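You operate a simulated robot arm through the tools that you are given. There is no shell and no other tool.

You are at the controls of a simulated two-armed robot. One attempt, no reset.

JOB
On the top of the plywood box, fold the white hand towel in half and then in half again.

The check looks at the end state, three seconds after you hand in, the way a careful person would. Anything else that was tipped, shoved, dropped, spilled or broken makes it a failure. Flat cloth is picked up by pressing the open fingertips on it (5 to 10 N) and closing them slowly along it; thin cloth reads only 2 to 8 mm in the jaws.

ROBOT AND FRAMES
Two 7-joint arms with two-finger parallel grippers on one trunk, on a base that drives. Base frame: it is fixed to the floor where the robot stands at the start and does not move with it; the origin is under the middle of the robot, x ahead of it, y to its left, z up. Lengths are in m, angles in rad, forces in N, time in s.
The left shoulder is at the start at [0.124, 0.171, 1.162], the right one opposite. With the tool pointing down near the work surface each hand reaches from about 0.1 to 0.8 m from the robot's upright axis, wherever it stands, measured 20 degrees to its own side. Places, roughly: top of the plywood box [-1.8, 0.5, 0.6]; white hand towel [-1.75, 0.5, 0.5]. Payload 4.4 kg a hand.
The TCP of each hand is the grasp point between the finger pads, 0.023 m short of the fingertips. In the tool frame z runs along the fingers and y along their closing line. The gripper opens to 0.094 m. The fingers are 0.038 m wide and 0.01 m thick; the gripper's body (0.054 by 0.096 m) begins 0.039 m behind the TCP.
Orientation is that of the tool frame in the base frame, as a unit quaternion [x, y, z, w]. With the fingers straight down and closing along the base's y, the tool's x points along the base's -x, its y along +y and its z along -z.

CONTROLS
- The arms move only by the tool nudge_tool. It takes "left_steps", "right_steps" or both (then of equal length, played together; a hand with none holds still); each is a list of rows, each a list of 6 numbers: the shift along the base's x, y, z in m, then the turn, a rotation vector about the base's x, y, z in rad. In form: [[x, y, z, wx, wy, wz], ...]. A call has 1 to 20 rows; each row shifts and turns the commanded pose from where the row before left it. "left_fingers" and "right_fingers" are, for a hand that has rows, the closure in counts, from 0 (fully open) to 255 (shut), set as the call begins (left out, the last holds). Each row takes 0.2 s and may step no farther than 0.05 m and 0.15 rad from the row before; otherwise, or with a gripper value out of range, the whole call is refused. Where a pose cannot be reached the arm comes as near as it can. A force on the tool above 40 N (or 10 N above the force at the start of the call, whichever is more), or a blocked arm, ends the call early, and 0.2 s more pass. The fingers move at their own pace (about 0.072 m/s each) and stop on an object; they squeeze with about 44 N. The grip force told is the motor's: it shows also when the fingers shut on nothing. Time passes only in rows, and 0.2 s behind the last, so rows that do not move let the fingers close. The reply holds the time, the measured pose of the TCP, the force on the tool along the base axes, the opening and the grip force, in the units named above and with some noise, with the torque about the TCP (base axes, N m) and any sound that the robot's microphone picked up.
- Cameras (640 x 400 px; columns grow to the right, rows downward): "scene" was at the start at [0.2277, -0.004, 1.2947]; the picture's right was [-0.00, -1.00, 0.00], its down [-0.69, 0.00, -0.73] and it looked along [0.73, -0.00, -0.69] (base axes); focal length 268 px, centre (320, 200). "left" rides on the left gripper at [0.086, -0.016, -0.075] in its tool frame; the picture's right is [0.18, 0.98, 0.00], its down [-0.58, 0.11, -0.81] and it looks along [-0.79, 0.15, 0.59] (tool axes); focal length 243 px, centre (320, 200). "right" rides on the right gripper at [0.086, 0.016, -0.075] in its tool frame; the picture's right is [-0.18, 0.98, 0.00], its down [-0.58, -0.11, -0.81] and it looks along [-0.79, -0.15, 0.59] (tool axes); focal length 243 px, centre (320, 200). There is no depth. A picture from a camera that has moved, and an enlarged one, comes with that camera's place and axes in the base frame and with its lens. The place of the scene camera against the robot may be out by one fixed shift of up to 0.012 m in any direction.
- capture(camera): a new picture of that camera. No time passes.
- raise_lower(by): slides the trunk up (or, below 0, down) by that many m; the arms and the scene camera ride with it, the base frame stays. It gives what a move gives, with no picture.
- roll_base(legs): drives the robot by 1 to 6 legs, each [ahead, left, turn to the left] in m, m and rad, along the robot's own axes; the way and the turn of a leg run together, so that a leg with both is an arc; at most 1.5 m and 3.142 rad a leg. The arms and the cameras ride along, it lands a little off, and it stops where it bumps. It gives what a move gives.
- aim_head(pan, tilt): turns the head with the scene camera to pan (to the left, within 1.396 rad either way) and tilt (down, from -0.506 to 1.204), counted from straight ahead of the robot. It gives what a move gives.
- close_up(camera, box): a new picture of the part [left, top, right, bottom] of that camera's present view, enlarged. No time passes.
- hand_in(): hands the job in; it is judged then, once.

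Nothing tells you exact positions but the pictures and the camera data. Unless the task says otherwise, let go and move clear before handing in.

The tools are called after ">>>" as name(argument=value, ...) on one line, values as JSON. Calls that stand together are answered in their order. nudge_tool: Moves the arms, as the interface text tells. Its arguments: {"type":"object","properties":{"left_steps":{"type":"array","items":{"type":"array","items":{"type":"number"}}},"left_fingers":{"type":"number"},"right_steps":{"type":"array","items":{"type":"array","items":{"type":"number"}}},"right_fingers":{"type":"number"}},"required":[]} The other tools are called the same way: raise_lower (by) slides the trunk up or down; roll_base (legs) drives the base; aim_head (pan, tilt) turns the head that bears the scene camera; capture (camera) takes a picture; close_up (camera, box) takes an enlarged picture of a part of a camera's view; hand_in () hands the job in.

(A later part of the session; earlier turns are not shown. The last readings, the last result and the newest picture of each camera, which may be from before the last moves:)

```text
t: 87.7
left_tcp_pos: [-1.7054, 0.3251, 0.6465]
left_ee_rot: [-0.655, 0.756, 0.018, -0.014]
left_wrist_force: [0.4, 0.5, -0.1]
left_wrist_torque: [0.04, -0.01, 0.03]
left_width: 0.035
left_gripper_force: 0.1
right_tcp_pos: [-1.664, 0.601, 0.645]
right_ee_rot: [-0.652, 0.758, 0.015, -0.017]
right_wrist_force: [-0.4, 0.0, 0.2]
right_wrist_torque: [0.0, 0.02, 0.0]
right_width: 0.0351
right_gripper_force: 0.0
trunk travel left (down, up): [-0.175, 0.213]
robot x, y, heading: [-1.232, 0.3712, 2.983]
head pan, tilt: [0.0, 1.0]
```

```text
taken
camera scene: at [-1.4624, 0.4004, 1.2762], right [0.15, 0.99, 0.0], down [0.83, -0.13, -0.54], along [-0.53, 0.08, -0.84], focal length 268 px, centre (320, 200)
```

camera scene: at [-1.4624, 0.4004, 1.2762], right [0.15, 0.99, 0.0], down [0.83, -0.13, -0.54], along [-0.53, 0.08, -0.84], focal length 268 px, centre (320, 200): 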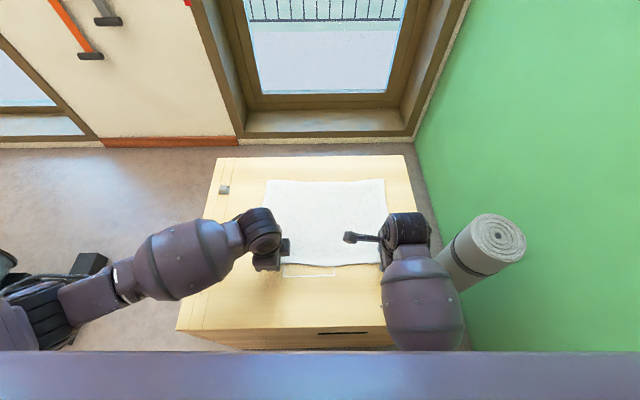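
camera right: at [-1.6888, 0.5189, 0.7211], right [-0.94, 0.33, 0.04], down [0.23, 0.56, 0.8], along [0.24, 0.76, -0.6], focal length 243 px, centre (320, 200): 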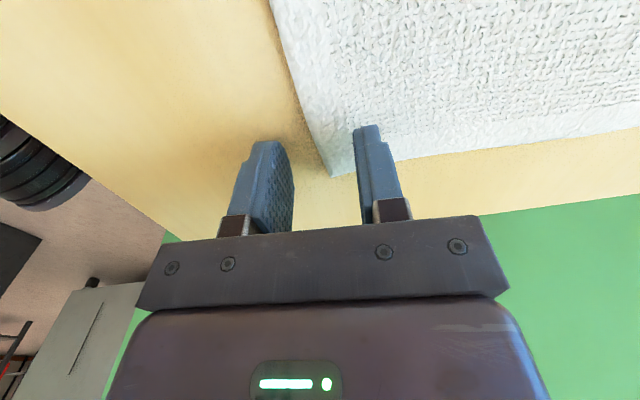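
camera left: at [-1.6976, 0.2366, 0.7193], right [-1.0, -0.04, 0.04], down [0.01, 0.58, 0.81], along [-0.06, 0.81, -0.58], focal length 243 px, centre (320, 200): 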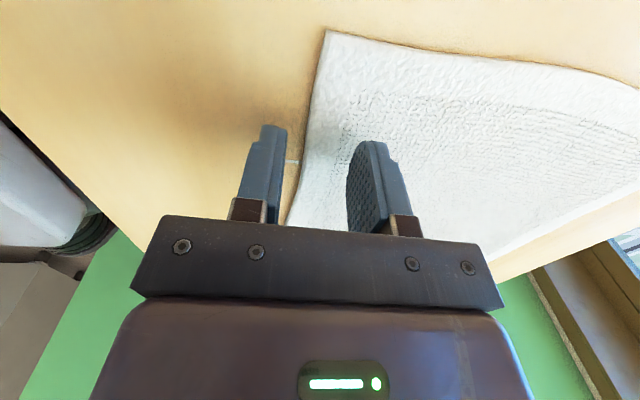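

Both hands straddle the near edge. I'll shift the left one 4 mm outward and lower both gently, watching the contact force.

>>> nudge_tool(left_steps=[[0.004, 0, -0.006, 0, 0, 0], [0, 0, -0.006, 0, 0, 0]], right_steps=[[0.002, 0, -0.005, 0, 0, 0], [0, 0, -0.006, 0, 0, 0]])

>>> nudge_tool(left_steps=[[0, 0, -0.003, 0, 0, 0]], right_steps=[[0, 0, -0.003, 0, 0, 0]])

>>> nudge_tool(left_steps=[[0, 0, -0.003, 0, 0, 0]], right_steps=[[0, 0, -0.003, 0, 0, 0]])

```text
t: 88.3
left_tcp_pos: [-1.7002, 0.3255, 0.636]
left_ee_rot: [-0.655, 0.755, 0.02, -0.015]
left_wrist_force: [1.3, -1.5, 6.7]
left_wrist_torque: [0.02, 0.14, 0.07]
left_width: 0.0347
left_gripper_force: 0.1
right_tcp_pos: [-1.6609, 0.6003, 0.6356]
right_ee_rot: [-0.653, 0.757, 0.016, -0.017]
right_wrist_force: [1.3, 0.0, 5.3]
right_wrist_torque: [0.06, 0.14, 0.0]
right_width: 0.0349
right_gripper_force: 0.0
trunk travel left (down, up): [-0.175, 0.213]
robot x, y, heading: [-1.2379, 0.3691, 2.993]
head pan, tilt: [0.0, 1.0]
```

```text
t: 88.7
left_tcp_pos: [-1.701, 0.3256, 0.6343]
left_ee_rot: [-0.655, 0.755, 0.021, -0.015]
left_wrist_force: [3.4, -5.9, 23.1]
left_wrist_torque: [-0.08, 0.47, 0.14]
left_width: 0.0342
left_gripper_force: 0.1
right_tcp_pos: [-1.6615, 0.5998, 0.6335]
right_ee_rot: [-0.653, 0.757, 0.017, -0.02]
right_wrist_force: [3.5, 1.8, 15.7]
right_wrist_torque: [0.15, 0.23, -0.04]
right_width: 0.0338
right_gripper_force: 0.0
trunk travel left (down, up): [-0.175, 0.213]
robot x, y, heading: [-1.2306, 0.3711, 2.995]
head pan, tilt: [0.0, 1.0]
```

```text
t: 89.1
left_tcp_pos: [-1.7022, 0.3268, 0.6352]
left_ee_rot: [-0.655, 0.755, 0.023, -0.016]
left_wrist_force: [4.5, -6.4, 28.9]
left_wrist_torque: [-0.26, 0.21, 0.08]
left_width: 0.034
left_gripper_force: 0.1
right_tcp_pos: [-1.6625, 0.5989, 0.6343]
right_ee_rot: [-0.653, 0.757, 0.019, -0.02]
right_wrist_force: [5.2, 2.3, 22.2]
right_wrist_torque: [0.28, 0.17, -0.03]
right_width: 0.0346
right_gripper_force: 0.0
trunk travel left (down, up): [-0.175, 0.213]
robot x, y, heading: [-1.2344, 0.3683, 2.994]
head pan, tilt: [0.0, 1.0]
stopped in row 1 (left hand): the force on the tool passed its limit at 44 N (the readings are from after the stop); the commanded pose is now the measured one
```

Contact is at TCP z≈0.636, so the box top is about 0.611, and I'm pressing too hard now. I'll ease off to 5–10 N.

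>>> nudge_tool(left_steps=[[0, 0, 0.002, 0, 0, 0]], right_steps=[[0, 0, 0.0015, 0, 0, 0]])

>>> capture(camera="left")

>>> capture(camera="right")

```text
t: 89.6
left_tcp_pos: [-1.7019, 0.3251, 0.6341]
left_ee_rot: [-0.655, 0.755, 0.023, -0.014]
left_wrist_force: [2.7, -1.4, 14.8]
left_wrist_torque: [0.0, 0.29, 0.05]
left_width: 0.0346
left_gripper_force: 0.0
right_tcp_pos: [-1.6625, 0.6021, 0.6356]
right_ee_rot: [-0.654, 0.756, 0.021, -0.021]
right_wrist_force: [2.2, -5.9, 24.4]
right_wrist_torque: [0.06, 0.16, 0.0]
right_width: 0.0347
right_gripper_force: 0.2
trunk travel left (down, up): [-0.175, 0.213]
robot x, y, heading: [-1.236, 0.3709, 2.99]
head pan, tilt: [0.0, 1.0]
stopped in row 1 (right hand): the force on the tool passed its limit at 41 N (the readings are from after the stop); the commanded pose is now the measured one
```

```text
taken
camera left: at [-1.6929, 0.2372, 0.7068], right [-1.0, -0.04, 0.05], down [0.02, 0.58, 0.82], along [-0.07, 0.82, -0.57], focal length 243 px, centre (320, 200)
```

left: 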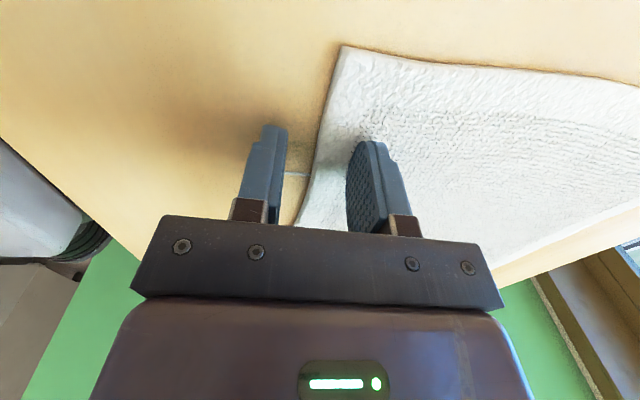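

```text
taken
camera right: at [-1.6866, 0.5179, 0.7107], right [-0.94, 0.32, 0.06], down [0.24, 0.56, 0.8], along [0.23, 0.77, -0.6], focal length 243 px, centre (320, 200)
```

right: 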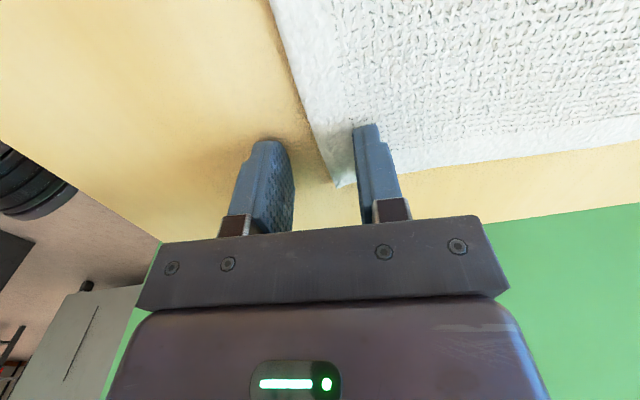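

Both hands have one finger outside the edge and one on the cloth. I'll ease the right hand more, then close both slowly in small increments.

>>> nudge_tool(left_steps=[[0, 0, 0.0005, 0, 0, 0]], right_steps=[[0, 0, 0.002, 0, 0, 0]])

>>> nudge_tool(left_steps=[[0, 0, 0.0005, 0, 0, 0]], right_steps=[[0, 0, 0.0005, 0, 0, 0]])

```text
t: 90.0
left_tcp_pos: [-1.7023, 0.3257, 0.6342]
left_ee_rot: [-0.654, 0.756, 0.023, -0.013]
left_wrist_force: [3.2, 1.6, 12.4]
left_wrist_torque: [0.03, 0.21, -0.01]
left_width: 0.0341
left_gripper_force: 0.1
right_tcp_pos: [-1.6608, 0.6064, 0.6338]
right_ee_rot: [-0.654, 0.756, 0.022, -0.013]
right_wrist_force: [-3.4, -13.2, 26.7]
right_wrist_torque: [-0.37, 0.47, 0.09]
right_width: 0.0359
right_gripper_force: 0.9
trunk travel left (down, up): [-0.175, 0.213]
robot x, y, heading: [-1.2351, 0.3698, 2.991]
head pan, tilt: [0.0, 1.0]
```

```text
t: 90.4
left_tcp_pos: [-1.7038, 0.3276, 0.6352]
left_ee_rot: [-0.655, 0.755, 0.025, -0.013]
left_wrist_force: [0.6, 2.2, 9.0]
left_wrist_torque: [0.07, 0.14, -0.08]
left_width: 0.0352
left_gripper_force: 0.0
right_tcp_pos: [-1.6595, 0.6105, 0.6346]
right_ee_rot: [-0.657, 0.754, 0.024, -0.014]
right_wrist_force: [0.6, -12.2, 21.9]
right_wrist_torque: [-0.37, 0.31, 0.13]
right_width: 0.0349
right_gripper_force: 0.0
trunk travel left (down, up): [-0.175, 0.213]
robot x, y, heading: [-1.2338, 0.3696, 2.992]
head pan, tilt: [0.0, 1.0]
stopped in row 1 (right hand): the force on the tool passed its limit at 46 N (the readings are from after the stop); the commanded pose is now the measured one
```

The right hand is being pushed sideways while pressing. I'll lift it clear and check its state.

>>> nudge_tool(right_steps=[[0, 0, 0.006, 0, 0, 0], [0, 0, 0.004, 0, 0, 0]], left_steps=[[0, 0, 0.006, 0, 0, 0], [0, 0, 0.004, 0, 0, 0]])

>>> capture(camera="right")

>>> capture(camera="left")

```text
t: 91.0
left_tcp_pos: [-1.7012, 0.328, 0.642]
left_ee_rot: [-0.655, 0.755, 0.021, -0.013]
left_wrist_force: [-0.7, 0.0, -0.9]
left_wrist_torque: [0.03, 0.03, 0.01]
left_width: 0.0352
left_gripper_force: 0.0
right_tcp_pos: [-1.6547, 0.6241, 0.6372]
right_ee_rot: [-0.655, 0.755, 0.027, 0.003]
right_wrist_force: [-0.2, -0.7, 0.3]
right_wrist_torque: [-0.03, -0.03, 0.0]
right_width: 0.0348
right_gripper_force: 0.0
trunk travel left (down, up): [-0.175, 0.213]
robot x, y, heading: [-1.2365, 0.3696, 2.987]
head pan, tilt: [0.0, 1.0]
```

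```text
taken
camera right: at [-1.6796, 0.5379, 0.7096], right [-0.95, 0.32, 0.04], down [0.22, 0.52, 0.82], along [0.24, 0.79, -0.57], focal length 243 px, centre (320, 200)
```

right: 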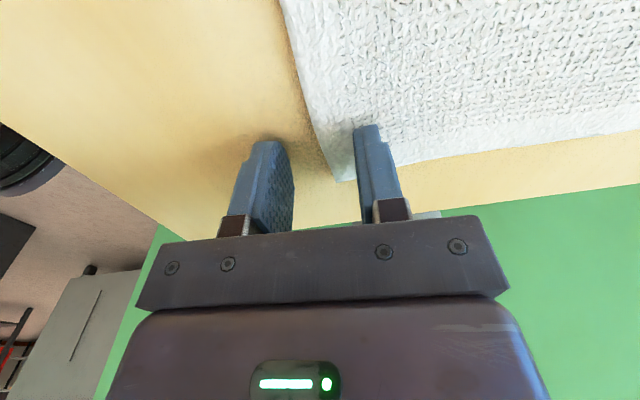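

```text
taken
camera left: at [-1.693, 0.2385, 0.714], right [-1.0, -0.04, 0.05], down [0.01, 0.58, 0.82], along [-0.06, 0.81, -0.58], focal length 243 px, centre (320, 200)
```

left: 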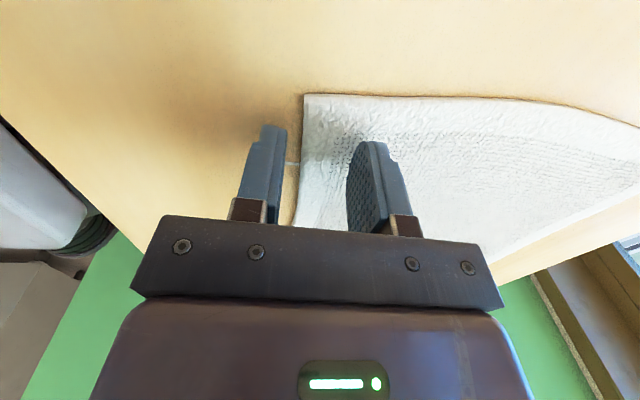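

The right arm drifted sideways under load and dragged the towel about 2 cm; its elbow is also crowding my chest in that posture. I'll lift it, stretch it forward over the box, turn it the other way as I did with the left, and come back with the elbow out, watching the wall.

>>> nudge_tool(right_steps=[[0, 0, 0.03, 0, 0, 0], [0, 0, 0.03, 0, 0, 0], [-0.03, 0, 0.03, 0, 0, 0], [-0.035, 0.002, 0.03, 0, 0, 0], [-0.035, 0.002, 0.03, 0, 0, 0], [-0.035, 0.002, 0.02, 0, 0, 0], [-0.035, 0.002, 0.02, 0, 0, 0], [-0.035, 0.002, 0.02, 0, 0, 0], [-0.035, 0.002, 0.02, 0, 0, 0], [-0.035, 0.002, 0.01, 0, 0, 0], [-0.035, 0.002, 0.01, 0, 0, 0], [-0.03, 0.002, 0.01, 0, 0, 0]])

>>> capture(camera="scene")

```text
t: 91.8
left_tcp_pos: [-1.7024, 0.3267, 0.6428]
left_ee_rot: [-0.654, 0.756, 0.022, -0.014]
left_wrist_force: [-0.2, -0.2, 0.4]
left_wrist_torque: [0.0, 0.01, -0.02]
left_width: 0.0352
left_gripper_force: 0.0
right_tcp_pos: [-1.6676, 0.6703, 0.715]
right_ee_rot: [-0.668, 0.738, 0.078, 0.049]
right_wrist_force: [-0.2, -0.1, 0.4]
right_wrist_torque: [-0.02, 0.02, 0.03]
right_width: 0.0354
right_gripper_force: 0.0
trunk travel left (down, up): [-0.175, 0.213]
robot x, y, heading: [-1.2373, 0.3746, 2.993]
head pan, tilt: [0.0, 1.0]
stopped in row 3 (right hand): the arm was blocked; the commanded pose is now the measured one
```

```text
taken
camera scene: at [-1.4626, 0.3997, 1.2761], right [0.15, 0.99, 0.0], down [0.83, -0.13, -0.54], along [-0.53, 0.08, -0.84], focal length 268 px, centre (320, 200)
```

scene: 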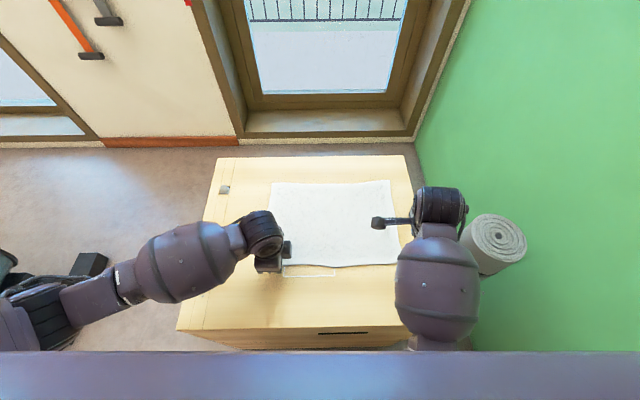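

The right arm is wedged the same way the left was. I'll work it outward and forward in small steps.

>>> nudge_tool(right_steps=[[0, 0.015, 0.01, 0, 0, 0], [0, 0.015, 0.01, 0, 0, 0], [-0.02, 0.01, 0.01, 0, 0, 0], [-0.02, 0.01, 0.015, 0, 0, 0], [-0.025, 0, 0.015, 0, 0, 0], [-0.025, 0, 0.015, 0, 0, 0], [-0.025, 0, 0.015, 0, 0, 0], [-0.025, 0, 0.015, 0, 0, 0]])

>>> capture(camera="scene")

```text
t: 93.0
left_tcp_pos: [-1.7021, 0.328, 0.6428]
left_ee_rot: [-0.655, 0.755, 0.021, -0.013]
left_wrist_force: [-0.2, 0.1, 0.1]
left_wrist_torque: [-0.02, -0.01, 0.01]
left_width: 0.0349
left_gripper_force: 0.0
right_tcp_pos: [-1.7367, 0.7104, 0.7795]
right_ee_rot: [0.705, -0.695, -0.116, -0.075]
right_wrist_force: [-0.2, -0.7, -0.1]
right_wrist_torque: [0.0, -0.02, -0.02]
right_width: 0.0353
right_gripper_force: 0.1
trunk travel left (down, up): [-0.175, 0.213]
robot x, y, heading: [-1.2343, 0.3712, 2.996]
head pan, tilt: [0.0, 1.0]
stopped in row 6 (right hand): the arm was blocked; the commanded pose is now the measured one
```

```text
taken
camera scene: at [-1.4623, 0.3996, 1.2762], right [0.15, 0.99, 0.0], down [0.83, -0.12, -0.54], along [-0.53, 0.08, -0.84], focal length 268 px, centre (320, 200)
```

scene: 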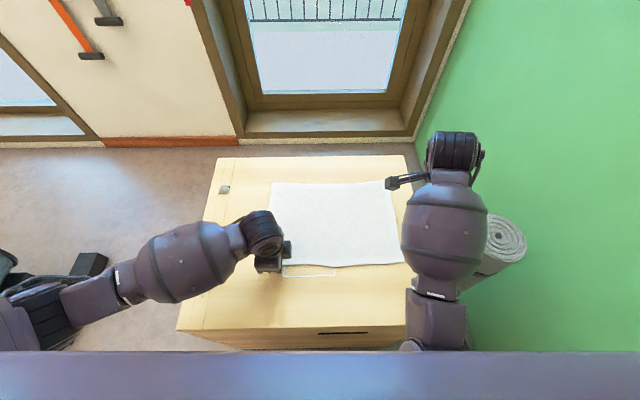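

>>> nudge_tool(right_steps=[[0, 0.015, 0.01, 0, 0, 0], [0, 0.015, 0.01, 0, 0, 0], [0, 0.01, 0.01, 0, 0, 0], [-0.02, 0.01, 0.01, 0, 0, 0], [-0.02, 0, 0.01, 0, 0, 0], [-0.02, 0, 0.01, 0, 0, 0], [-0.025, 0, 0.01, 0, 0, 0], [-0.025, 0, 0.01, 0, 0, 0], [-0.025, 0, 0.01, 0, 0, 0], [-0.025, 0, 0.01, 0, 0, 0]])

>>> capture(camera="scene")

```text
t: 94.6
left_tcp_pos: [-1.7022, 0.3272, 0.6436]
left_ee_rot: [-0.654, 0.756, 0.022, -0.012]
left_wrist_force: [0.8, -0.6, -0.2]
left_wrist_torque: [-0.04, -0.02, -0.01]
left_width: 0.0351
left_gripper_force: 0.0
right_tcp_pos: [-1.7988, 0.7455, 0.8231]
right_ee_rot: [0.736, -0.654, -0.12, -0.126]
right_wrist_force: [0.4, 0.1, 0.3]
right_wrist_torque: [0.0, 0.0, 0.0]
right_width: 0.0351
right_gripper_force: 0.0
trunk travel left (down, up): [-0.175, 0.213]
robot x, y, heading: [-1.2333, 0.3723, 2.991]
head pan, tilt: [0.0, 1.0]
stopped in row 7 (right hand): the arm was blocked; the commanded pose is now the measured one
```

```text
taken
camera scene: at [-1.4625, 0.3995, 1.2761], right [0.15, 0.99, 0.0], down [0.83, -0.12, -0.54], along [-0.53, 0.08, -0.84], focal length 268 px, centre (320, 200)
```

scene: 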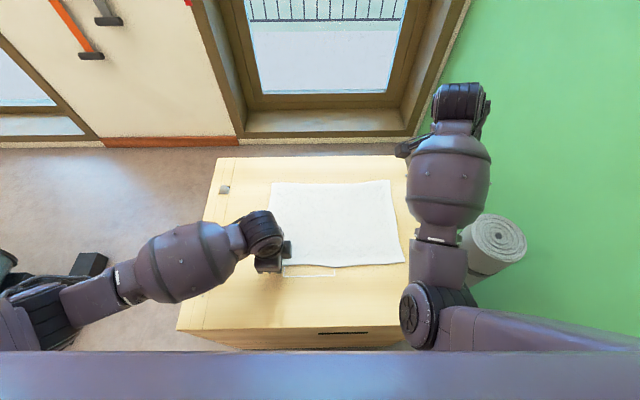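

The elbow is coming out. I'll continue forward toward the window side.

>>> nudge_tool(right_steps=[[-0.02, 0.005, 0.005, 0, 0, 0], [-0.02, 0.005, 0.005, 0, 0, 0], [-0.02, 0, 0.005, 0, 0, 0], [-0.02, 0, 0.005, 0, 0, 0], [-0.025, 0, 0.005, 0, 0, 0], [-0.025, 0, 0.005, 0, 0, 0], [-0.025, 0, 0.005, 0, 0, 0], [-0.025, 0, 0.005, 0, 0, 0], [-0.025, 0, 0.005, 0, 0, 0]])

>>> capture(camera="scene")

```text
t: 96.6
left_tcp_pos: [-1.702, 0.3275, 0.6414]
left_ee_rot: [-0.655, 0.755, 0.022, -0.014]
left_wrist_force: [0.9, 0.0, -0.7]
left_wrist_torque: [0.0, -0.03, -0.02]
left_width: 0.0352
left_gripper_force: 0.1
right_tcp_pos: [-2.0042, 0.7533, 0.8688]
right_ee_rot: [0.737, -0.654, -0.118, -0.123]
right_wrist_force: [0.1, 0.1, -0.2]
right_wrist_torque: [0.01, 0.01, -0.03]
right_width: 0.0352
right_gripper_force: 0.0
trunk travel left (down, up): [-0.175, 0.213]
robot x, y, heading: [-1.2371, 0.3688, 2.994]
head pan, tilt: [0.0, 1.0]
```

```text
taken
camera scene: at [-1.4624, 0.3996, 1.2762], right [0.15, 0.99, 0.0], down [0.83, -0.12, -0.54], along [-0.53, 0.08, -0.84], focal length 268 px, centre (320, 200)
```

scene: 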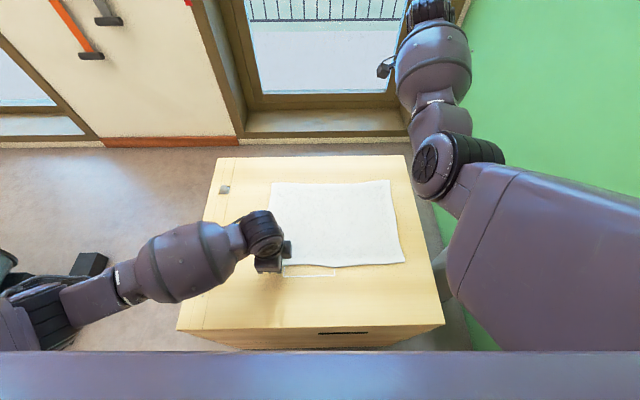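

Free. I'll straighten the hand while pulling it inward, away from the wall, then look at the clearance.

>>> nudge_tool(right_steps=[[-0.005, -0.015, 0.003, -0.065, -0.002, 0], [-0.005, -0.015, 0.003, -0.065, -0.002, 0], [0, -0.015, 0.003, -0.065, -0.002, 0], [0, -0.015, 0.003, -0.065, -0.002, 0], [0, -0.015, 0, -0.065, -0.002, 0], [0, -0.015, 0, -0.015, 0, 0]])

>>> aim_head(pan=-0.9, tilt=0.6)

>>> capture(camera="scene")

```text
t: 98.0
left_tcp_pos: [-1.7025, 0.3275, 0.642]
left_ee_rot: [-0.654, 0.756, 0.022, -0.014]
left_wrist_force: [0.5, 0.2, 0.2]
left_wrist_torque: [0.0, -0.01, 0.0]
left_width: 0.035
left_gripper_force: 0.1
right_tcp_pos: [-2.0116, 0.6649, 0.8801]
right_ee_rot: [0.747, -0.665, -0.004, -0.001]
right_wrist_force: [0.6, -0.5, -0.5]
right_wrist_torque: [-0.01, -0.02, -0.02]
right_width: 0.035
right_gripper_force: 0.1
trunk travel left (down, up): [-0.175, 0.213]
robot x, y, heading: [-1.237, 0.3739, 2.991]
head pan, tilt: [0.0, 1.0]
```

```text
t: 99.2
left_tcp_pos: [-1.7033, 0.3287, 0.643]
left_ee_rot: [-0.654, 0.756, 0.022, -0.013]
left_wrist_force: [-0.1, 0.8, 0.3]
left_wrist_torque: [-0.02, 0.03, 0.04]
left_width: 0.0353
left_gripper_force: 0.0
right_tcp_pos: [-2.0108, 0.6647, 0.8795]
right_ee_rot: [0.747, -0.665, -0.004, -0.002]
right_wrist_force: [-0.6, 1.3, 0.8]
right_wrist_torque: [0.01, 0.03, 0.01]
right_width: 0.0354
right_gripper_force: 0.1
trunk travel left (down, up): [-0.175, 0.213]
robot x, y, heading: [-1.235, 0.3708, 2.992]
head pan, tilt: [-0.901, 0.6]
```

```text
taken
camera scene: at [-1.4377, 0.4659, 1.3081], right [0.87, 0.5, 0.0], down [0.28, -0.49, -0.82], along [-0.41, 0.72, -0.57], focal length 268 px, centre (320, 200)
```

scene: 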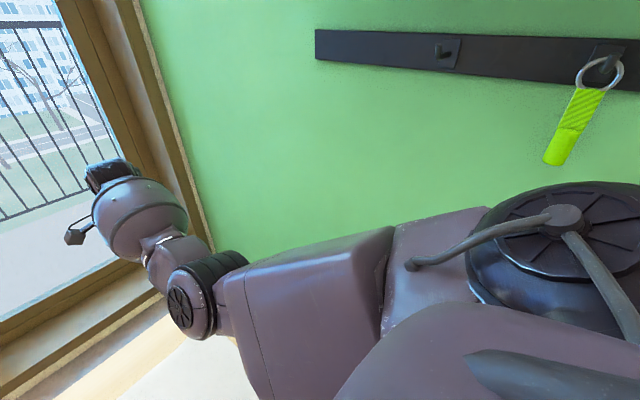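

The wall tag is well clear. I'll turn the right hand in two stages, checking the elbow in between.

>>> nudge_tool(right_steps=[[0, 0, 0, 0, 0, 0.145], [0, 0, 0, 0, 0, 0.145], [0, 0, 0, 0, 0, 0.145], [0, 0, 0, 0, 0, 0.145], [0, 0, 0, 0, 0, 0.145], [0, 0, 0, 0, 0, 0.145], [0, 0, 0, 0, 0, 0.145], [0, 0, 0, 0, 0, 0.145], [0, 0, 0, 0, 0, 0.145]])

>>> capture(camera="scene")

```text
t: 101.2
left_tcp_pos: [-1.7027, 0.327, 0.6427]
left_ee_rot: [-0.655, 0.755, 0.022, -0.013]
left_wrist_force: [0.3, 0.5, -0.1]
left_wrist_torque: [0.02, -0.01, 0.04]
left_width: 0.0353
left_gripper_force: 0.1
right_tcp_pos: [-2.013, 0.6655, 0.8806]
right_ee_rot: [0.997, -0.073, -0.004, 0.002]
right_wrist_force: [0.0, 0.1, -0.3]
right_wrist_torque: [0.01, -0.01, -0.04]
right_width: 0.0351
right_gripper_force: 0.1
trunk travel left (down, up): [-0.175, 0.213]
robot x, y, heading: [-1.2338, 0.3691, 2.993]
head pan, tilt: [-0.901, 0.6]
```

```text
taken
camera scene: at [-1.4376, 0.4659, 1.3082], right [0.87, 0.5, 0.0], down [0.28, -0.49, -0.83], along [-0.41, 0.72, -0.56], focal length 268 px, centre (320, 200)
```

scene: 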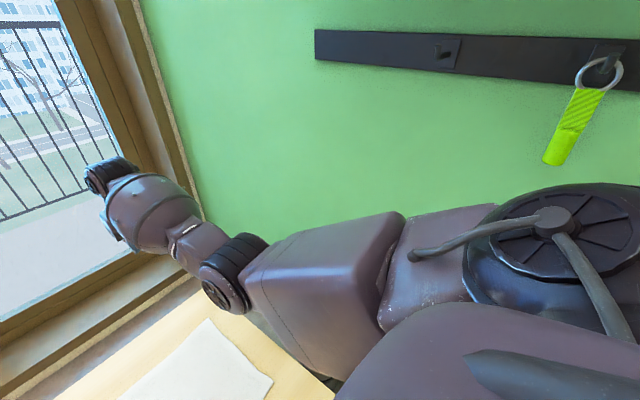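

>>> nudge_tool(right_steps=[[0, 0, 0, 0, 0, 0.145], [0, 0, 0, 0, 0, 0.145], [0, 0, 0, 0, 0, 0.145], [0, 0, 0, 0, 0, 0.145], [0, 0, 0, 0, 0, 0.145], [0, 0, 0, 0, 0, 0.145], [0, 0, 0, 0, 0, 0.145], [0, 0, 0, 0, 0, 0.145], [0, 0, 0, 0, 0, 0.145], [0, 0, 0, 0, 0, 0.145], [0, 0, 0, 0, 0, 0.12]])

>>> capture(camera="scene")

>>> capture(camera="right")

```text
t: 103.6
left_tcp_pos: [-1.7025, 0.3292, 0.6431]
left_ee_rot: [-0.655, 0.755, 0.022, -0.013]
left_wrist_force: [-0.3, 1.2, -0.2]
left_wrist_torque: [-0.02, -0.04, 0.01]
left_width: 0.0353
left_gripper_force: 0.1
right_tcp_pos: [-2.0139, 0.6655, 0.8796]
right_ee_rot: [0.757, 0.653, -0.002, 0.003]
right_wrist_force: [0.0, 0.2, -0.5]
right_wrist_torque: [0.01, -0.03, 0.01]
right_width: 0.0352
right_gripper_force: 0.1
trunk travel left (down, up): [-0.175, 0.213]
robot x, y, heading: [-1.238, 0.3678, 2.994]
head pan, tilt: [-0.901, 0.6]
```

```text
taken
camera scene: at [-1.4376, 0.4659, 1.3082], right [0.87, 0.5, 0.0], down [0.28, -0.49, -0.83], along [-0.41, 0.72, -0.56], focal length 268 px, centre (320, 200)
```

scene: 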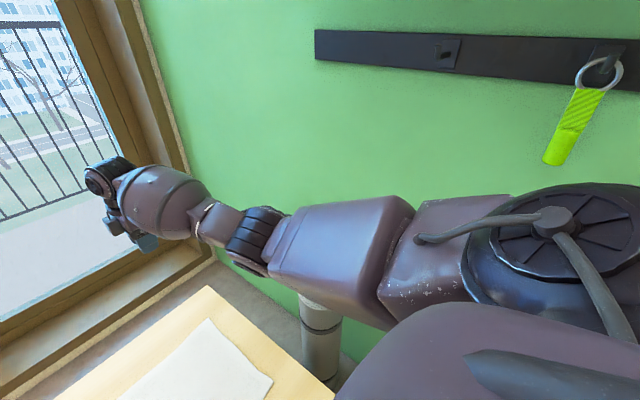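

```text
taken
camera right: at [-1.9851, 0.7494, 0.9538], right [0.95, -0.32, 0.0], down [-0.19, -0.55, 0.81], along [-0.26, -0.77, -0.59], focal length 243 px, centre (320, 200)
```

right: 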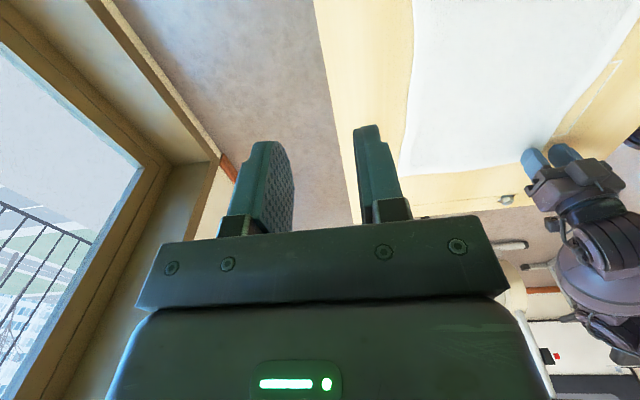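

The right hand is turned and its camera looks in over the towel. I'll bring it back toward the near-right corner in stages, checking the elbow against the wall.

>>> nudge_tool(right_steps=[[0.03, -0.01, -0.01, 0, 0, 0], [0.03, -0.01, -0.01, 0, 0, 0], [0.03, -0.01, -0.01, 0, 0, 0], [0.03, -0.01, -0.01, 0, 0, 0], [0.03, -0.01, -0.01, 0, 0, 0]])

>>> capture(camera="scene")

```text
t: 104.8
left_tcp_pos: [-1.702, 0.3283, 0.6428]
left_ee_rot: [-0.655, 0.755, 0.022, -0.014]
left_wrist_force: [-0.1, -0.1, 0.4]
left_wrist_torque: [-0.03, 0.02, 0.02]
left_width: 0.0349
left_gripper_force: 0.1
right_tcp_pos: [-1.8631, 0.6146, 0.8295]
right_ee_rot: [0.758, 0.653, -0.002, 0.003]
right_wrist_force: [-0.1, 0.1, -0.6]
right_wrist_torque: [0.01, 0.0, 0.0]
right_width: 0.0348
right_gripper_force: 0.0
trunk travel left (down, up): [-0.175, 0.213]
robot x, y, heading: [-1.2354, 0.3708, 2.994]
head pan, tilt: [-0.901, 0.6]
```

```text
taken
camera scene: at [-1.4374, 0.466, 1.3082], right [0.87, 0.5, 0.0], down [0.28, -0.49, -0.83], along [-0.41, 0.72, -0.56], focal length 268 px, centre (320, 200)
```

scene: 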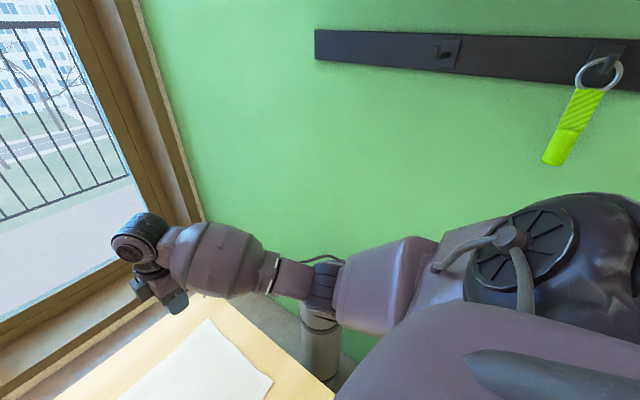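

Elbow is around (-1.59, 0.74, 0.90), a good 0.2 m off the wall. Continuing in.

>>> nudge_tool(right_steps=[[0.027, 0, -0.015, 0, 0, 0], [0.027, 0, -0.015, 0, 0, 0], [0.027, 0, -0.015, 0, 0, 0], [0.027, 0, -0.015, 0, 0, 0], [0.027, 0, -0.015, 0, 0, 0], [0.025, 0, -0.01, 0, 0, 0]])

>>> capture(camera="scene")

>>> capture(camera="right")

>>> capture(camera="left")

```text
t: 106.2
left_tcp_pos: [-1.7018, 0.3284, 0.6431]
left_ee_rot: [-0.654, 0.756, 0.022, -0.014]
left_wrist_force: [0.3, 0.1, -0.5]
left_wrist_torque: [0.0, 0.03, 0.01]
left_width: 0.0352
left_gripper_force: 0.0
right_tcp_pos: [-1.7048, 0.619, 0.7485]
right_ee_rot: [0.757, 0.653, -0.002, 0.003]
right_wrist_force: [-0.4, 0.3, 0.3]
right_wrist_torque: [0.01, 0.02, 0.0]
right_width: 0.0351
right_gripper_force: 0.1
trunk travel left (down, up): [-0.175, 0.213]
robot x, y, heading: [-1.2346, 0.3729, 2.994]
head pan, tilt: [-0.901, 0.6]
```

```text
taken
camera scene: at [-1.4374, 0.466, 1.3082], right [0.87, 0.5, 0.0], down [0.28, -0.49, -0.83], along [-0.41, 0.72, -0.56], focal length 268 px, centre (320, 200)
```

scene: 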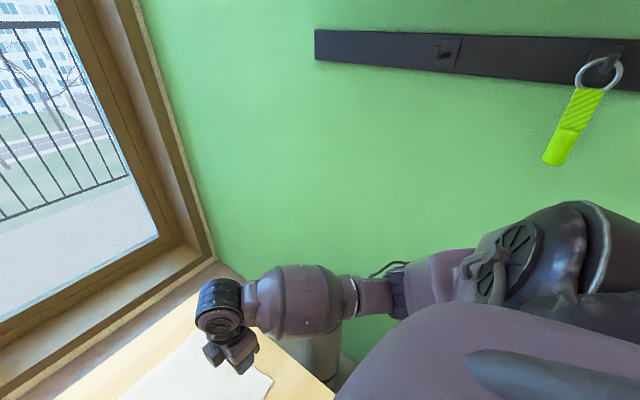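

```text
taken
camera right: at [-1.6764, 0.7018, 0.822], right [0.94, -0.33, 0.0], down [-0.19, -0.55, 0.81], along [-0.26, -0.77, -0.59], focal length 243 px, centre (320, 200)
```

right: 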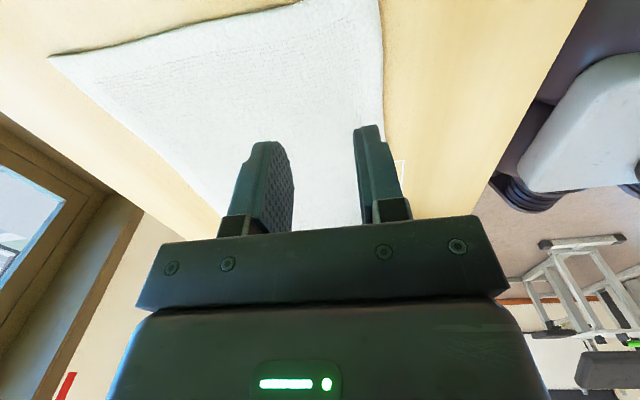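

```text
taken
camera left: at [-1.6932, 0.2387, 0.7153], right [-1.0, -0.04, 0.05], down [0.01, 0.58, 0.82], along [-0.06, 0.81, -0.58], focal length 243 px, centre (320, 200)
```

left: 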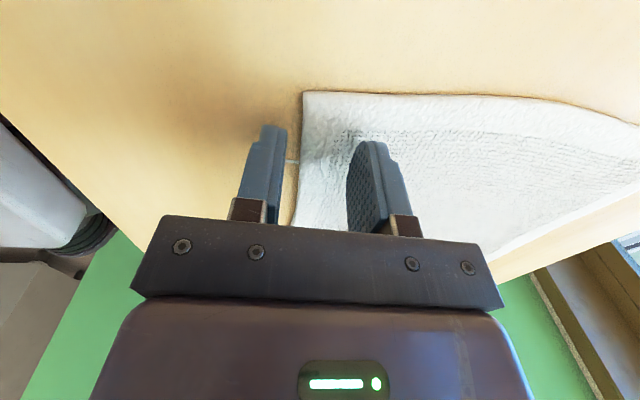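

Both arms now have healthy postures with free elbows. From the two wrist cameras the shifted towel's near edge runs from NL (-1.693, 0.299) to NR (-1.655, 0.650), so I'll set both hands over it again.

>>> nudge_tool(left_steps=[[0.004, 0.005, 0, 0, 0, 0], [0.004, 0.006, 0, 0, 0, 0], [0.003, 0.005, 0, 0, 0, 0], [0, 0, 0, 0, 0, 0]], right_steps=[[0.012, -0.004, -0.025, 0, 0.012, 0], [0.012, -0.004, -0.025, 0, 0.012, 0], [0.012, -0.004, -0.025, 0, 0.012, 0], [0.006, -0.002, -0.028, 0, 0.01, 0]])

>>> capture(camera="left")

>>> capture(camera="right")

```text
t: 107.2
left_tcp_pos: [-1.6907, 0.3445, 0.6433]
left_ee_rot: [-0.655, 0.755, 0.022, -0.014]
left_wrist_force: [-0.1, 0.5, 0.0]
left_wrist_torque: [0.0, 0.05, 0.0]
left_width: 0.0353
left_gripper_force: 0.2
right_tcp_pos: [-1.661, 0.6027, 0.6408]
right_ee_rot: [0.757, 0.653, -0.019, -0.011]
right_wrist_force: [-0.1, 0.3, 0.1]
right_wrist_torque: [-0.01, -0.02, -0.02]
right_width: 0.0352
right_gripper_force: 0.1
trunk travel left (down, up): [-0.175, 0.213]
robot x, y, heading: [-1.2342, 0.3716, 2.994]
head pan, tilt: [-0.901, 0.6]
```

```text
taken
camera left: at [-1.6818, 0.2551, 0.7161], right [-1.0, -0.04, 0.05], down [0.01, 0.58, 0.82], along [-0.06, 0.81, -0.58], focal length 243 px, centre (320, 200)
```

left: 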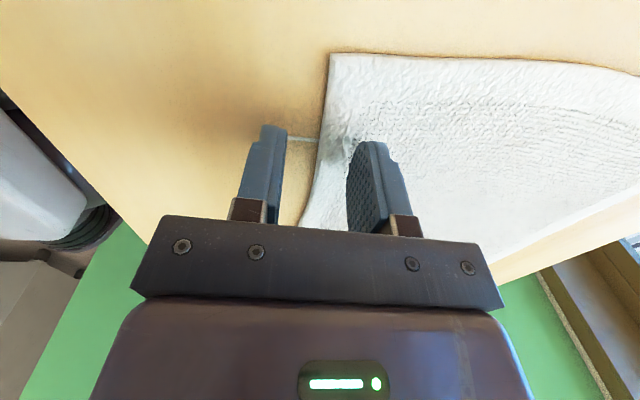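

```text
taken
camera right: at [-1.628, 0.6863, 0.7139], right [0.94, -0.33, -0.04], down [-0.16, -0.55, 0.82], along [-0.29, -0.77, -0.57], focal length 243 px, centre (320, 200)
```

right: 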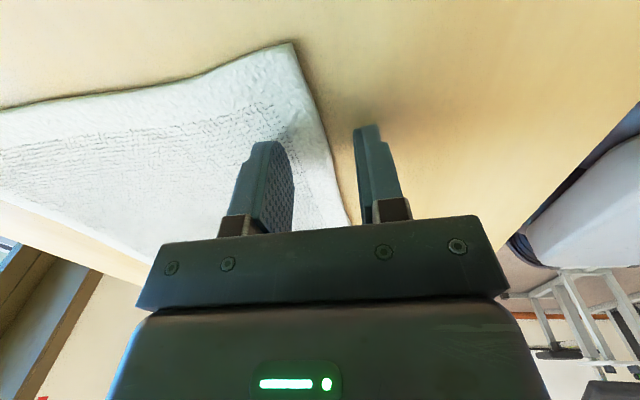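

The edge is centred between the fingers on both hands. I'll lower gently with 1 mm steps.

>>> nudge_tool(left_steps=[[0, 0, -0.003, 0, 0, 0], [0, 0, -0.003, 0, 0, 0]], right_steps=[[0, 0, -0.002, 0, 0, 0], [0, 0, -0.0015, 0, 0, 0]])

>>> nudge_tool(left_steps=[[0, 0, -0.001, 0, 0, 0]], right_steps=[[0, 0, -0.001, 0, 0, 0]])

```text
t: 107.8
left_tcp_pos: [-1.6905, 0.3438, 0.6374]
left_ee_rot: [-0.655, 0.755, 0.022, -0.013]
left_wrist_force: [-0.8, 0.3, 0.2]
left_wrist_torque: [0.0, 0.0, -0.01]
left_width: 0.0351
left_gripper_force: 0.0
right_tcp_pos: [-1.6623, 0.6025, 0.6376]
right_ee_rot: [0.758, 0.652, -0.019, -0.012]
right_wrist_force: [0.1, 0.3, 0.5]
right_wrist_torque: [0.0, 0.03, -0.01]
right_width: 0.0346
right_gripper_force: 0.1
trunk travel left (down, up): [-0.175, 0.213]
robot x, y, heading: [-1.2346, 0.3693, 2.989]
head pan, tilt: [-0.901, 0.6]
```

```text
t: 108.2
left_tcp_pos: [-1.6912, 0.3458, 0.6356]
left_ee_rot: [-0.655, 0.756, 0.022, -0.013]
left_wrist_force: [-0.1, -1.1, 2.3]
left_wrist_torque: [-0.01, 0.04, 0.0]
left_width: 0.0352
left_gripper_force: 0.1
right_tcp_pos: [-1.6614, 0.6018, 0.6372]
right_ee_rot: [0.757, 0.653, -0.019, -0.012]
right_wrist_force: [-0.1, -0.3, -0.3]
right_wrist_torque: [-0.01, -0.01, 0.0]
right_width: 0.035
right_gripper_force: 0.1
trunk travel left (down, up): [-0.175, 0.213]
robot x, y, heading: [-1.2353, 0.3715, 2.996]
head pan, tilt: [-0.901, 0.6]
```

>>> nudge_tool(left_steps=[[0, 0, -0.001, 0, 0, 0]], right_steps=[[0, 0, -0.0015, 0, 0, 0]])

>>> nudge_tool(left_steps=[[0, 0, 0, 0, 0, 0]], right_steps=[[0, 0, -0.001, 0, 0, 0]])

```text
t: 108.6
left_tcp_pos: [-1.6912, 0.3442, 0.6353]
left_ee_rot: [-0.655, 0.755, 0.023, -0.013]
left_wrist_force: [1.3, 1.0, 3.6]
left_wrist_torque: [0.04, 0.13, 0.0]
left_width: 0.0347
left_gripper_force: 0.1
right_tcp_pos: [-1.6606, 0.6029, 0.637]
right_ee_rot: [0.758, 0.652, -0.02, -0.011]
right_wrist_force: [-0.3, -0.2, 0.5]
right_wrist_torque: [0.07, 0.0, -0.02]
right_width: 0.0348
right_gripper_force: 0.1
trunk travel left (down, up): [-0.175, 0.213]
robot x, y, heading: [-1.2344, 0.3716, 2.991]
head pan, tilt: [-0.901, 0.6]
```

```text
t: 109.0
left_tcp_pos: [-1.6906, 0.3439, 0.6355]
left_ee_rot: [-0.655, 0.755, 0.022, -0.012]
left_wrist_force: [0.5, 1.0, 4.4]
left_wrist_torque: [0.04, 0.1, 0.02]
left_width: 0.0349
left_gripper_force: 0.2
right_tcp_pos: [-1.6623, 0.601, 0.6359]
right_ee_rot: [0.757, 0.653, -0.021, -0.011]
right_wrist_force: [1.3, -0.6, 3.6]
right_wrist_torque: [0.02, 0.08, -0.03]
right_width: 0.0347
right_gripper_force: 0.1
trunk travel left (down, up): [-0.175, 0.213]
robot x, y, heading: [-1.2348, 0.3666, 2.991]
head pan, tilt: [-0.901, 0.6]
```

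>>> nudge_tool(left_steps=[[0, 0, -0.0006, 0, 0, 0]], right_steps=[[0, 0, -0.0008, 0, 0, 0]])

>>> nudge_tool(left_steps=[[0, 0, 0, 0, 0, 0]], right_steps=[[0, 0, 0, 0, 0, 0]], left_fingers=175, right_fingers=175)

>>> nudge_tool(left_steps=[[0, 0, 0, 0, 0, 0]], right_steps=[[0, 0, 0, 0, 0, 0]], left_fingers=190, right_fingers=190)

>>> capture(camera="left")

>>> capture(camera="right")

```text
t: 109.4
left_tcp_pos: [-1.6908, 0.3426, 0.6354]
left_ee_rot: [-0.654, 0.756, 0.023, -0.013]
left_wrist_force: [0.3, 2.2, 5.8]
left_wrist_torque: [0.05, 0.13, -0.03]
left_width: 0.0351
left_gripper_force: 0.4
right_tcp_pos: [-1.6609, 0.6015, 0.6366]
right_ee_rot: [0.757, 0.652, -0.02, -0.012]
right_wrist_force: [-0.6, -1.5, 3.6]
right_wrist_torque: [0.01, 0.06, 0.03]
right_width: 0.035
right_gripper_force: 0.9
trunk travel left (down, up): [-0.175, 0.213]
robot x, y, heading: [-1.2376, 0.3684, 2.994]
head pan, tilt: [-0.901, 0.6]
```

```text
t: 109.8
left_tcp_pos: [-1.6926, 0.3435, 0.6349]
left_ee_rot: [-0.655, 0.755, 0.023, -0.013]
left_wrist_force: [-1.8, 0.5, 7.5]
left_wrist_torque: [0.07, 0.23, -0.03]
left_width: 0.0306
left_gripper_force: 1.4
right_tcp_pos: [-1.6624, 0.6022, 0.6357]
right_ee_rot: [0.757, 0.653, -0.02, -0.012]
right_wrist_force: [-1.3, -0.6, 4.6]
right_wrist_torque: [0.0, 0.14, 0.01]
right_width: 0.0302
right_gripper_force: 0.4
trunk travel left (down, up): [-0.175, 0.213]
robot x, y, heading: [-1.2346, 0.3695, 2.993]
head pan, tilt: [-0.901, 0.6]
```

```text
t: 110.2
left_tcp_pos: [-1.6914, 0.3435, 0.6353]
left_ee_rot: [-0.654, 0.756, 0.022, -0.014]
left_wrist_force: [-3.0, -0.3, 10.3]
left_wrist_torque: [-0.01, 0.24, 0.02]
left_width: 0.0254
left_gripper_force: 1.7
right_tcp_pos: [-1.6619, 0.6019, 0.635]
right_ee_rot: [0.757, 0.653, -0.02, -0.012]
right_wrist_force: [0.8, 0.4, 6.1]
right_wrist_torque: [0.05, 0.07, 0.0]
right_width: 0.0238
right_gripper_force: 0.1
trunk travel left (down, up): [-0.175, 0.213]
robot x, y, heading: [-1.2356, 0.3718, 2.99]
head pan, tilt: [-0.901, 0.6]
```

```text
taken
camera left: at [-1.6821, 0.2542, 0.7075], right [-1.0, -0.04, 0.05], down [0.02, 0.58, 0.82], along [-0.06, 0.82, -0.58], focal length 243 px, centre (320, 200)
```

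left: 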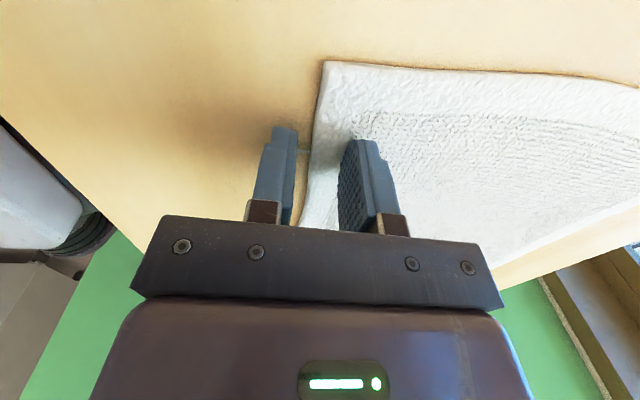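

```text
taken
camera right: at [-1.6289, 0.6858, 0.7088], right [0.94, -0.33, -0.04], down [-0.16, -0.55, 0.82], along [-0.29, -0.77, -0.57], focal length 243 px, centre (320, 200)
```

right: 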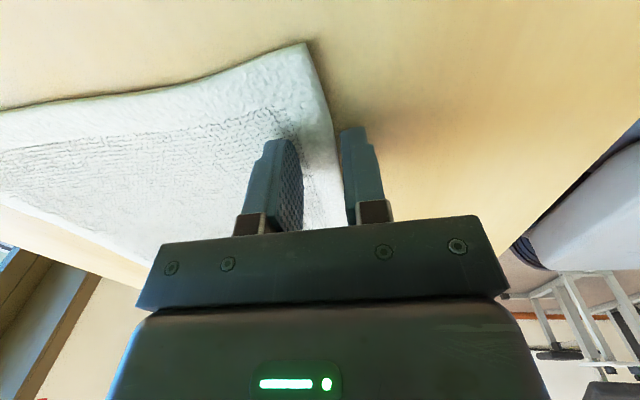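

The cloth is being drawn toward the outer finger as intended. Continuing to close slowly.

>>> nudge_tool(left_steps=[[0, 0, 0, 0, 0, 0]], right_steps=[[0, 0, 0, 0, 0, 0]], left_fingers=205, right_fingers=205)

>>> nudge_tool(left_steps=[[0, 0, 0, 0, 0, 0]], right_steps=[[0, 0, -0.0005, 0, 0, 0]], left_fingers=220, right_fingers=220)

>>> nudge_tool(left_steps=[[0, 0, 0, 0, 0, 0]], right_steps=[[0, 0, 0, 0, 0, 0]], left_fingers=235, right_fingers=235)

>>> nudge_tool(left_steps=[[0, 0, 0, 0, 0, 0], [0, 0, 0, 0, 0, 0]], right_steps=[[0, 0, 0, 0, 0, 0], [0, 0, 0, 0, 0, 0]], left_fingers=255, right_fingers=255)

>>> capture(camera="left")

>>> capture(camera="right")

```text
t: 110.6
left_tcp_pos: [-1.6904, 0.3432, 0.6357]
left_ee_rot: [-0.655, 0.756, 0.022, -0.012]
left_wrist_force: [1.1, -0.4, 12.0]
left_wrist_torque: [0.01, 0.16, 0.0]
left_width: 0.0185
left_gripper_force: 0.1
right_tcp_pos: [-1.6615, 0.6026, 0.636]
right_ee_rot: [0.757, 0.653, -0.02, -0.012]
right_wrist_force: [0.9, -0.3, 5.6]
right_wrist_torque: [0.0, 0.05, -0.02]
right_width: 0.0182
right_gripper_force: 0.1
trunk travel left (down, up): [-0.175, 0.213]
robot x, y, heading: [-1.2357, 0.3707, 2.994]
head pan, tilt: [-0.901, 0.6]
```

```text
t: 111.0
left_tcp_pos: [-1.6907, 0.3427, 0.6358]
left_ee_rot: [-0.655, 0.755, 0.023, -0.013]
left_wrist_force: [-3.3, 1.3, 8.6]
left_wrist_torque: [0.05, 0.15, 0.01]
left_width: 0.0129
left_gripper_force: 6.4
right_tcp_pos: [-1.6619, 0.6013, 0.6347]
right_ee_rot: [0.758, 0.652, -0.021, -0.012]
right_wrist_force: [3.1, -2.1, 14.9]
right_wrist_torque: [0.07, 0.05, 0.0]
right_width: 0.0119
right_gripper_force: 0.0
trunk travel left (down, up): [-0.175, 0.213]
robot x, y, heading: [-1.2331, 0.3705, 2.989]
head pan, tilt: [-0.901, 0.6]
```

```text
t: 111.4
left_tcp_pos: [-1.6902, 0.3437, 0.6354]
left_ee_rot: [-0.655, 0.756, 0.023, -0.014]
left_wrist_force: [1.6, 4.1, 13.3]
left_wrist_torque: [0.14, 0.11, -0.03]
left_width: 0.0095
left_gripper_force: 1.9
right_tcp_pos: [-1.6617, 0.602, 0.6352]
right_ee_rot: [0.757, 0.653, -0.022, -0.012]
right_wrist_force: [0.9, -2.0, 17.3]
right_wrist_torque: [0.03, 0.1, 0.02]
right_width: 0.0076
right_gripper_force: 0.2
trunk travel left (down, up): [-0.175, 0.213]
robot x, y, heading: [-1.2343, 0.3713, 2.99]
head pan, tilt: [-0.901, 0.6]
```

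```text
t: 112.0
left_tcp_pos: [-1.6914, 0.3451, 0.6386]
left_ee_rot: [-0.654, 0.756, 0.025, -0.014]
left_wrist_force: [-2.0, 7.1, 22.8]
left_wrist_torque: [0.16, 0.19, -0.01]
left_width: 0.0049
left_gripper_force: 44.4
right_tcp_pos: [-1.6616, 0.6031, 0.6362]
right_ee_rot: [0.757, 0.652, -0.022, -0.013]
right_wrist_force: [-4.7, -1.5, 15.5]
right_wrist_torque: [0.06, 0.18, 0.02]
right_width: 0.0029
right_gripper_force: 44.2
trunk travel left (down, up): [-0.175, 0.213]
robot x, y, heading: [-1.2344, 0.3719, 2.993]
head pan, tilt: [-0.901, 0.6]
```

```text
taken
camera left: at [-1.6821, 0.255, 0.7089], right [-1.0, -0.04, 0.05], down [0.02, 0.58, 0.82], along [-0.06, 0.82, -0.57], focal length 243 px, centre (320, 200)
```

left: 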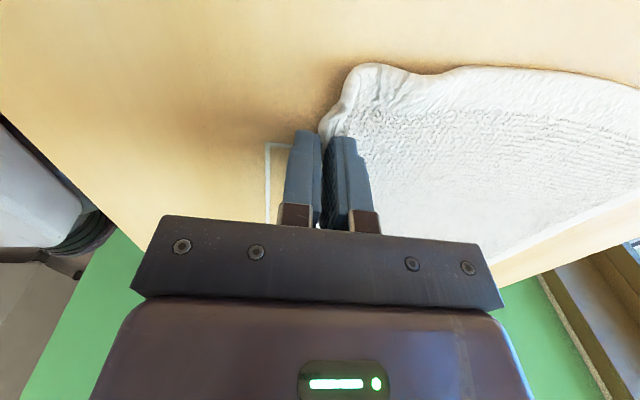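

```text
taken
camera right: at [-1.6296, 0.6862, 0.7086], right [0.94, -0.33, -0.04], down [-0.15, -0.55, 0.82], along [-0.29, -0.77, -0.57], focal length 243 px, centre (320, 200)
```

right: 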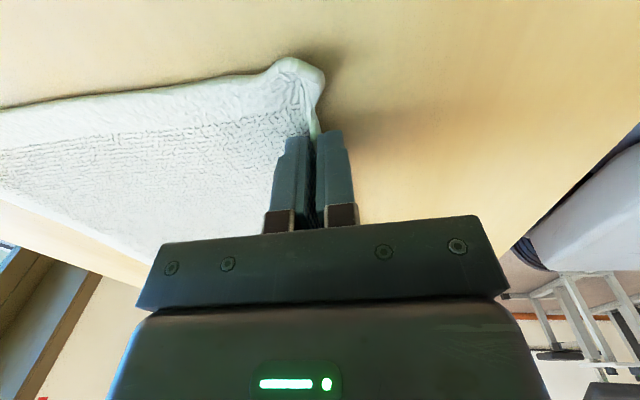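

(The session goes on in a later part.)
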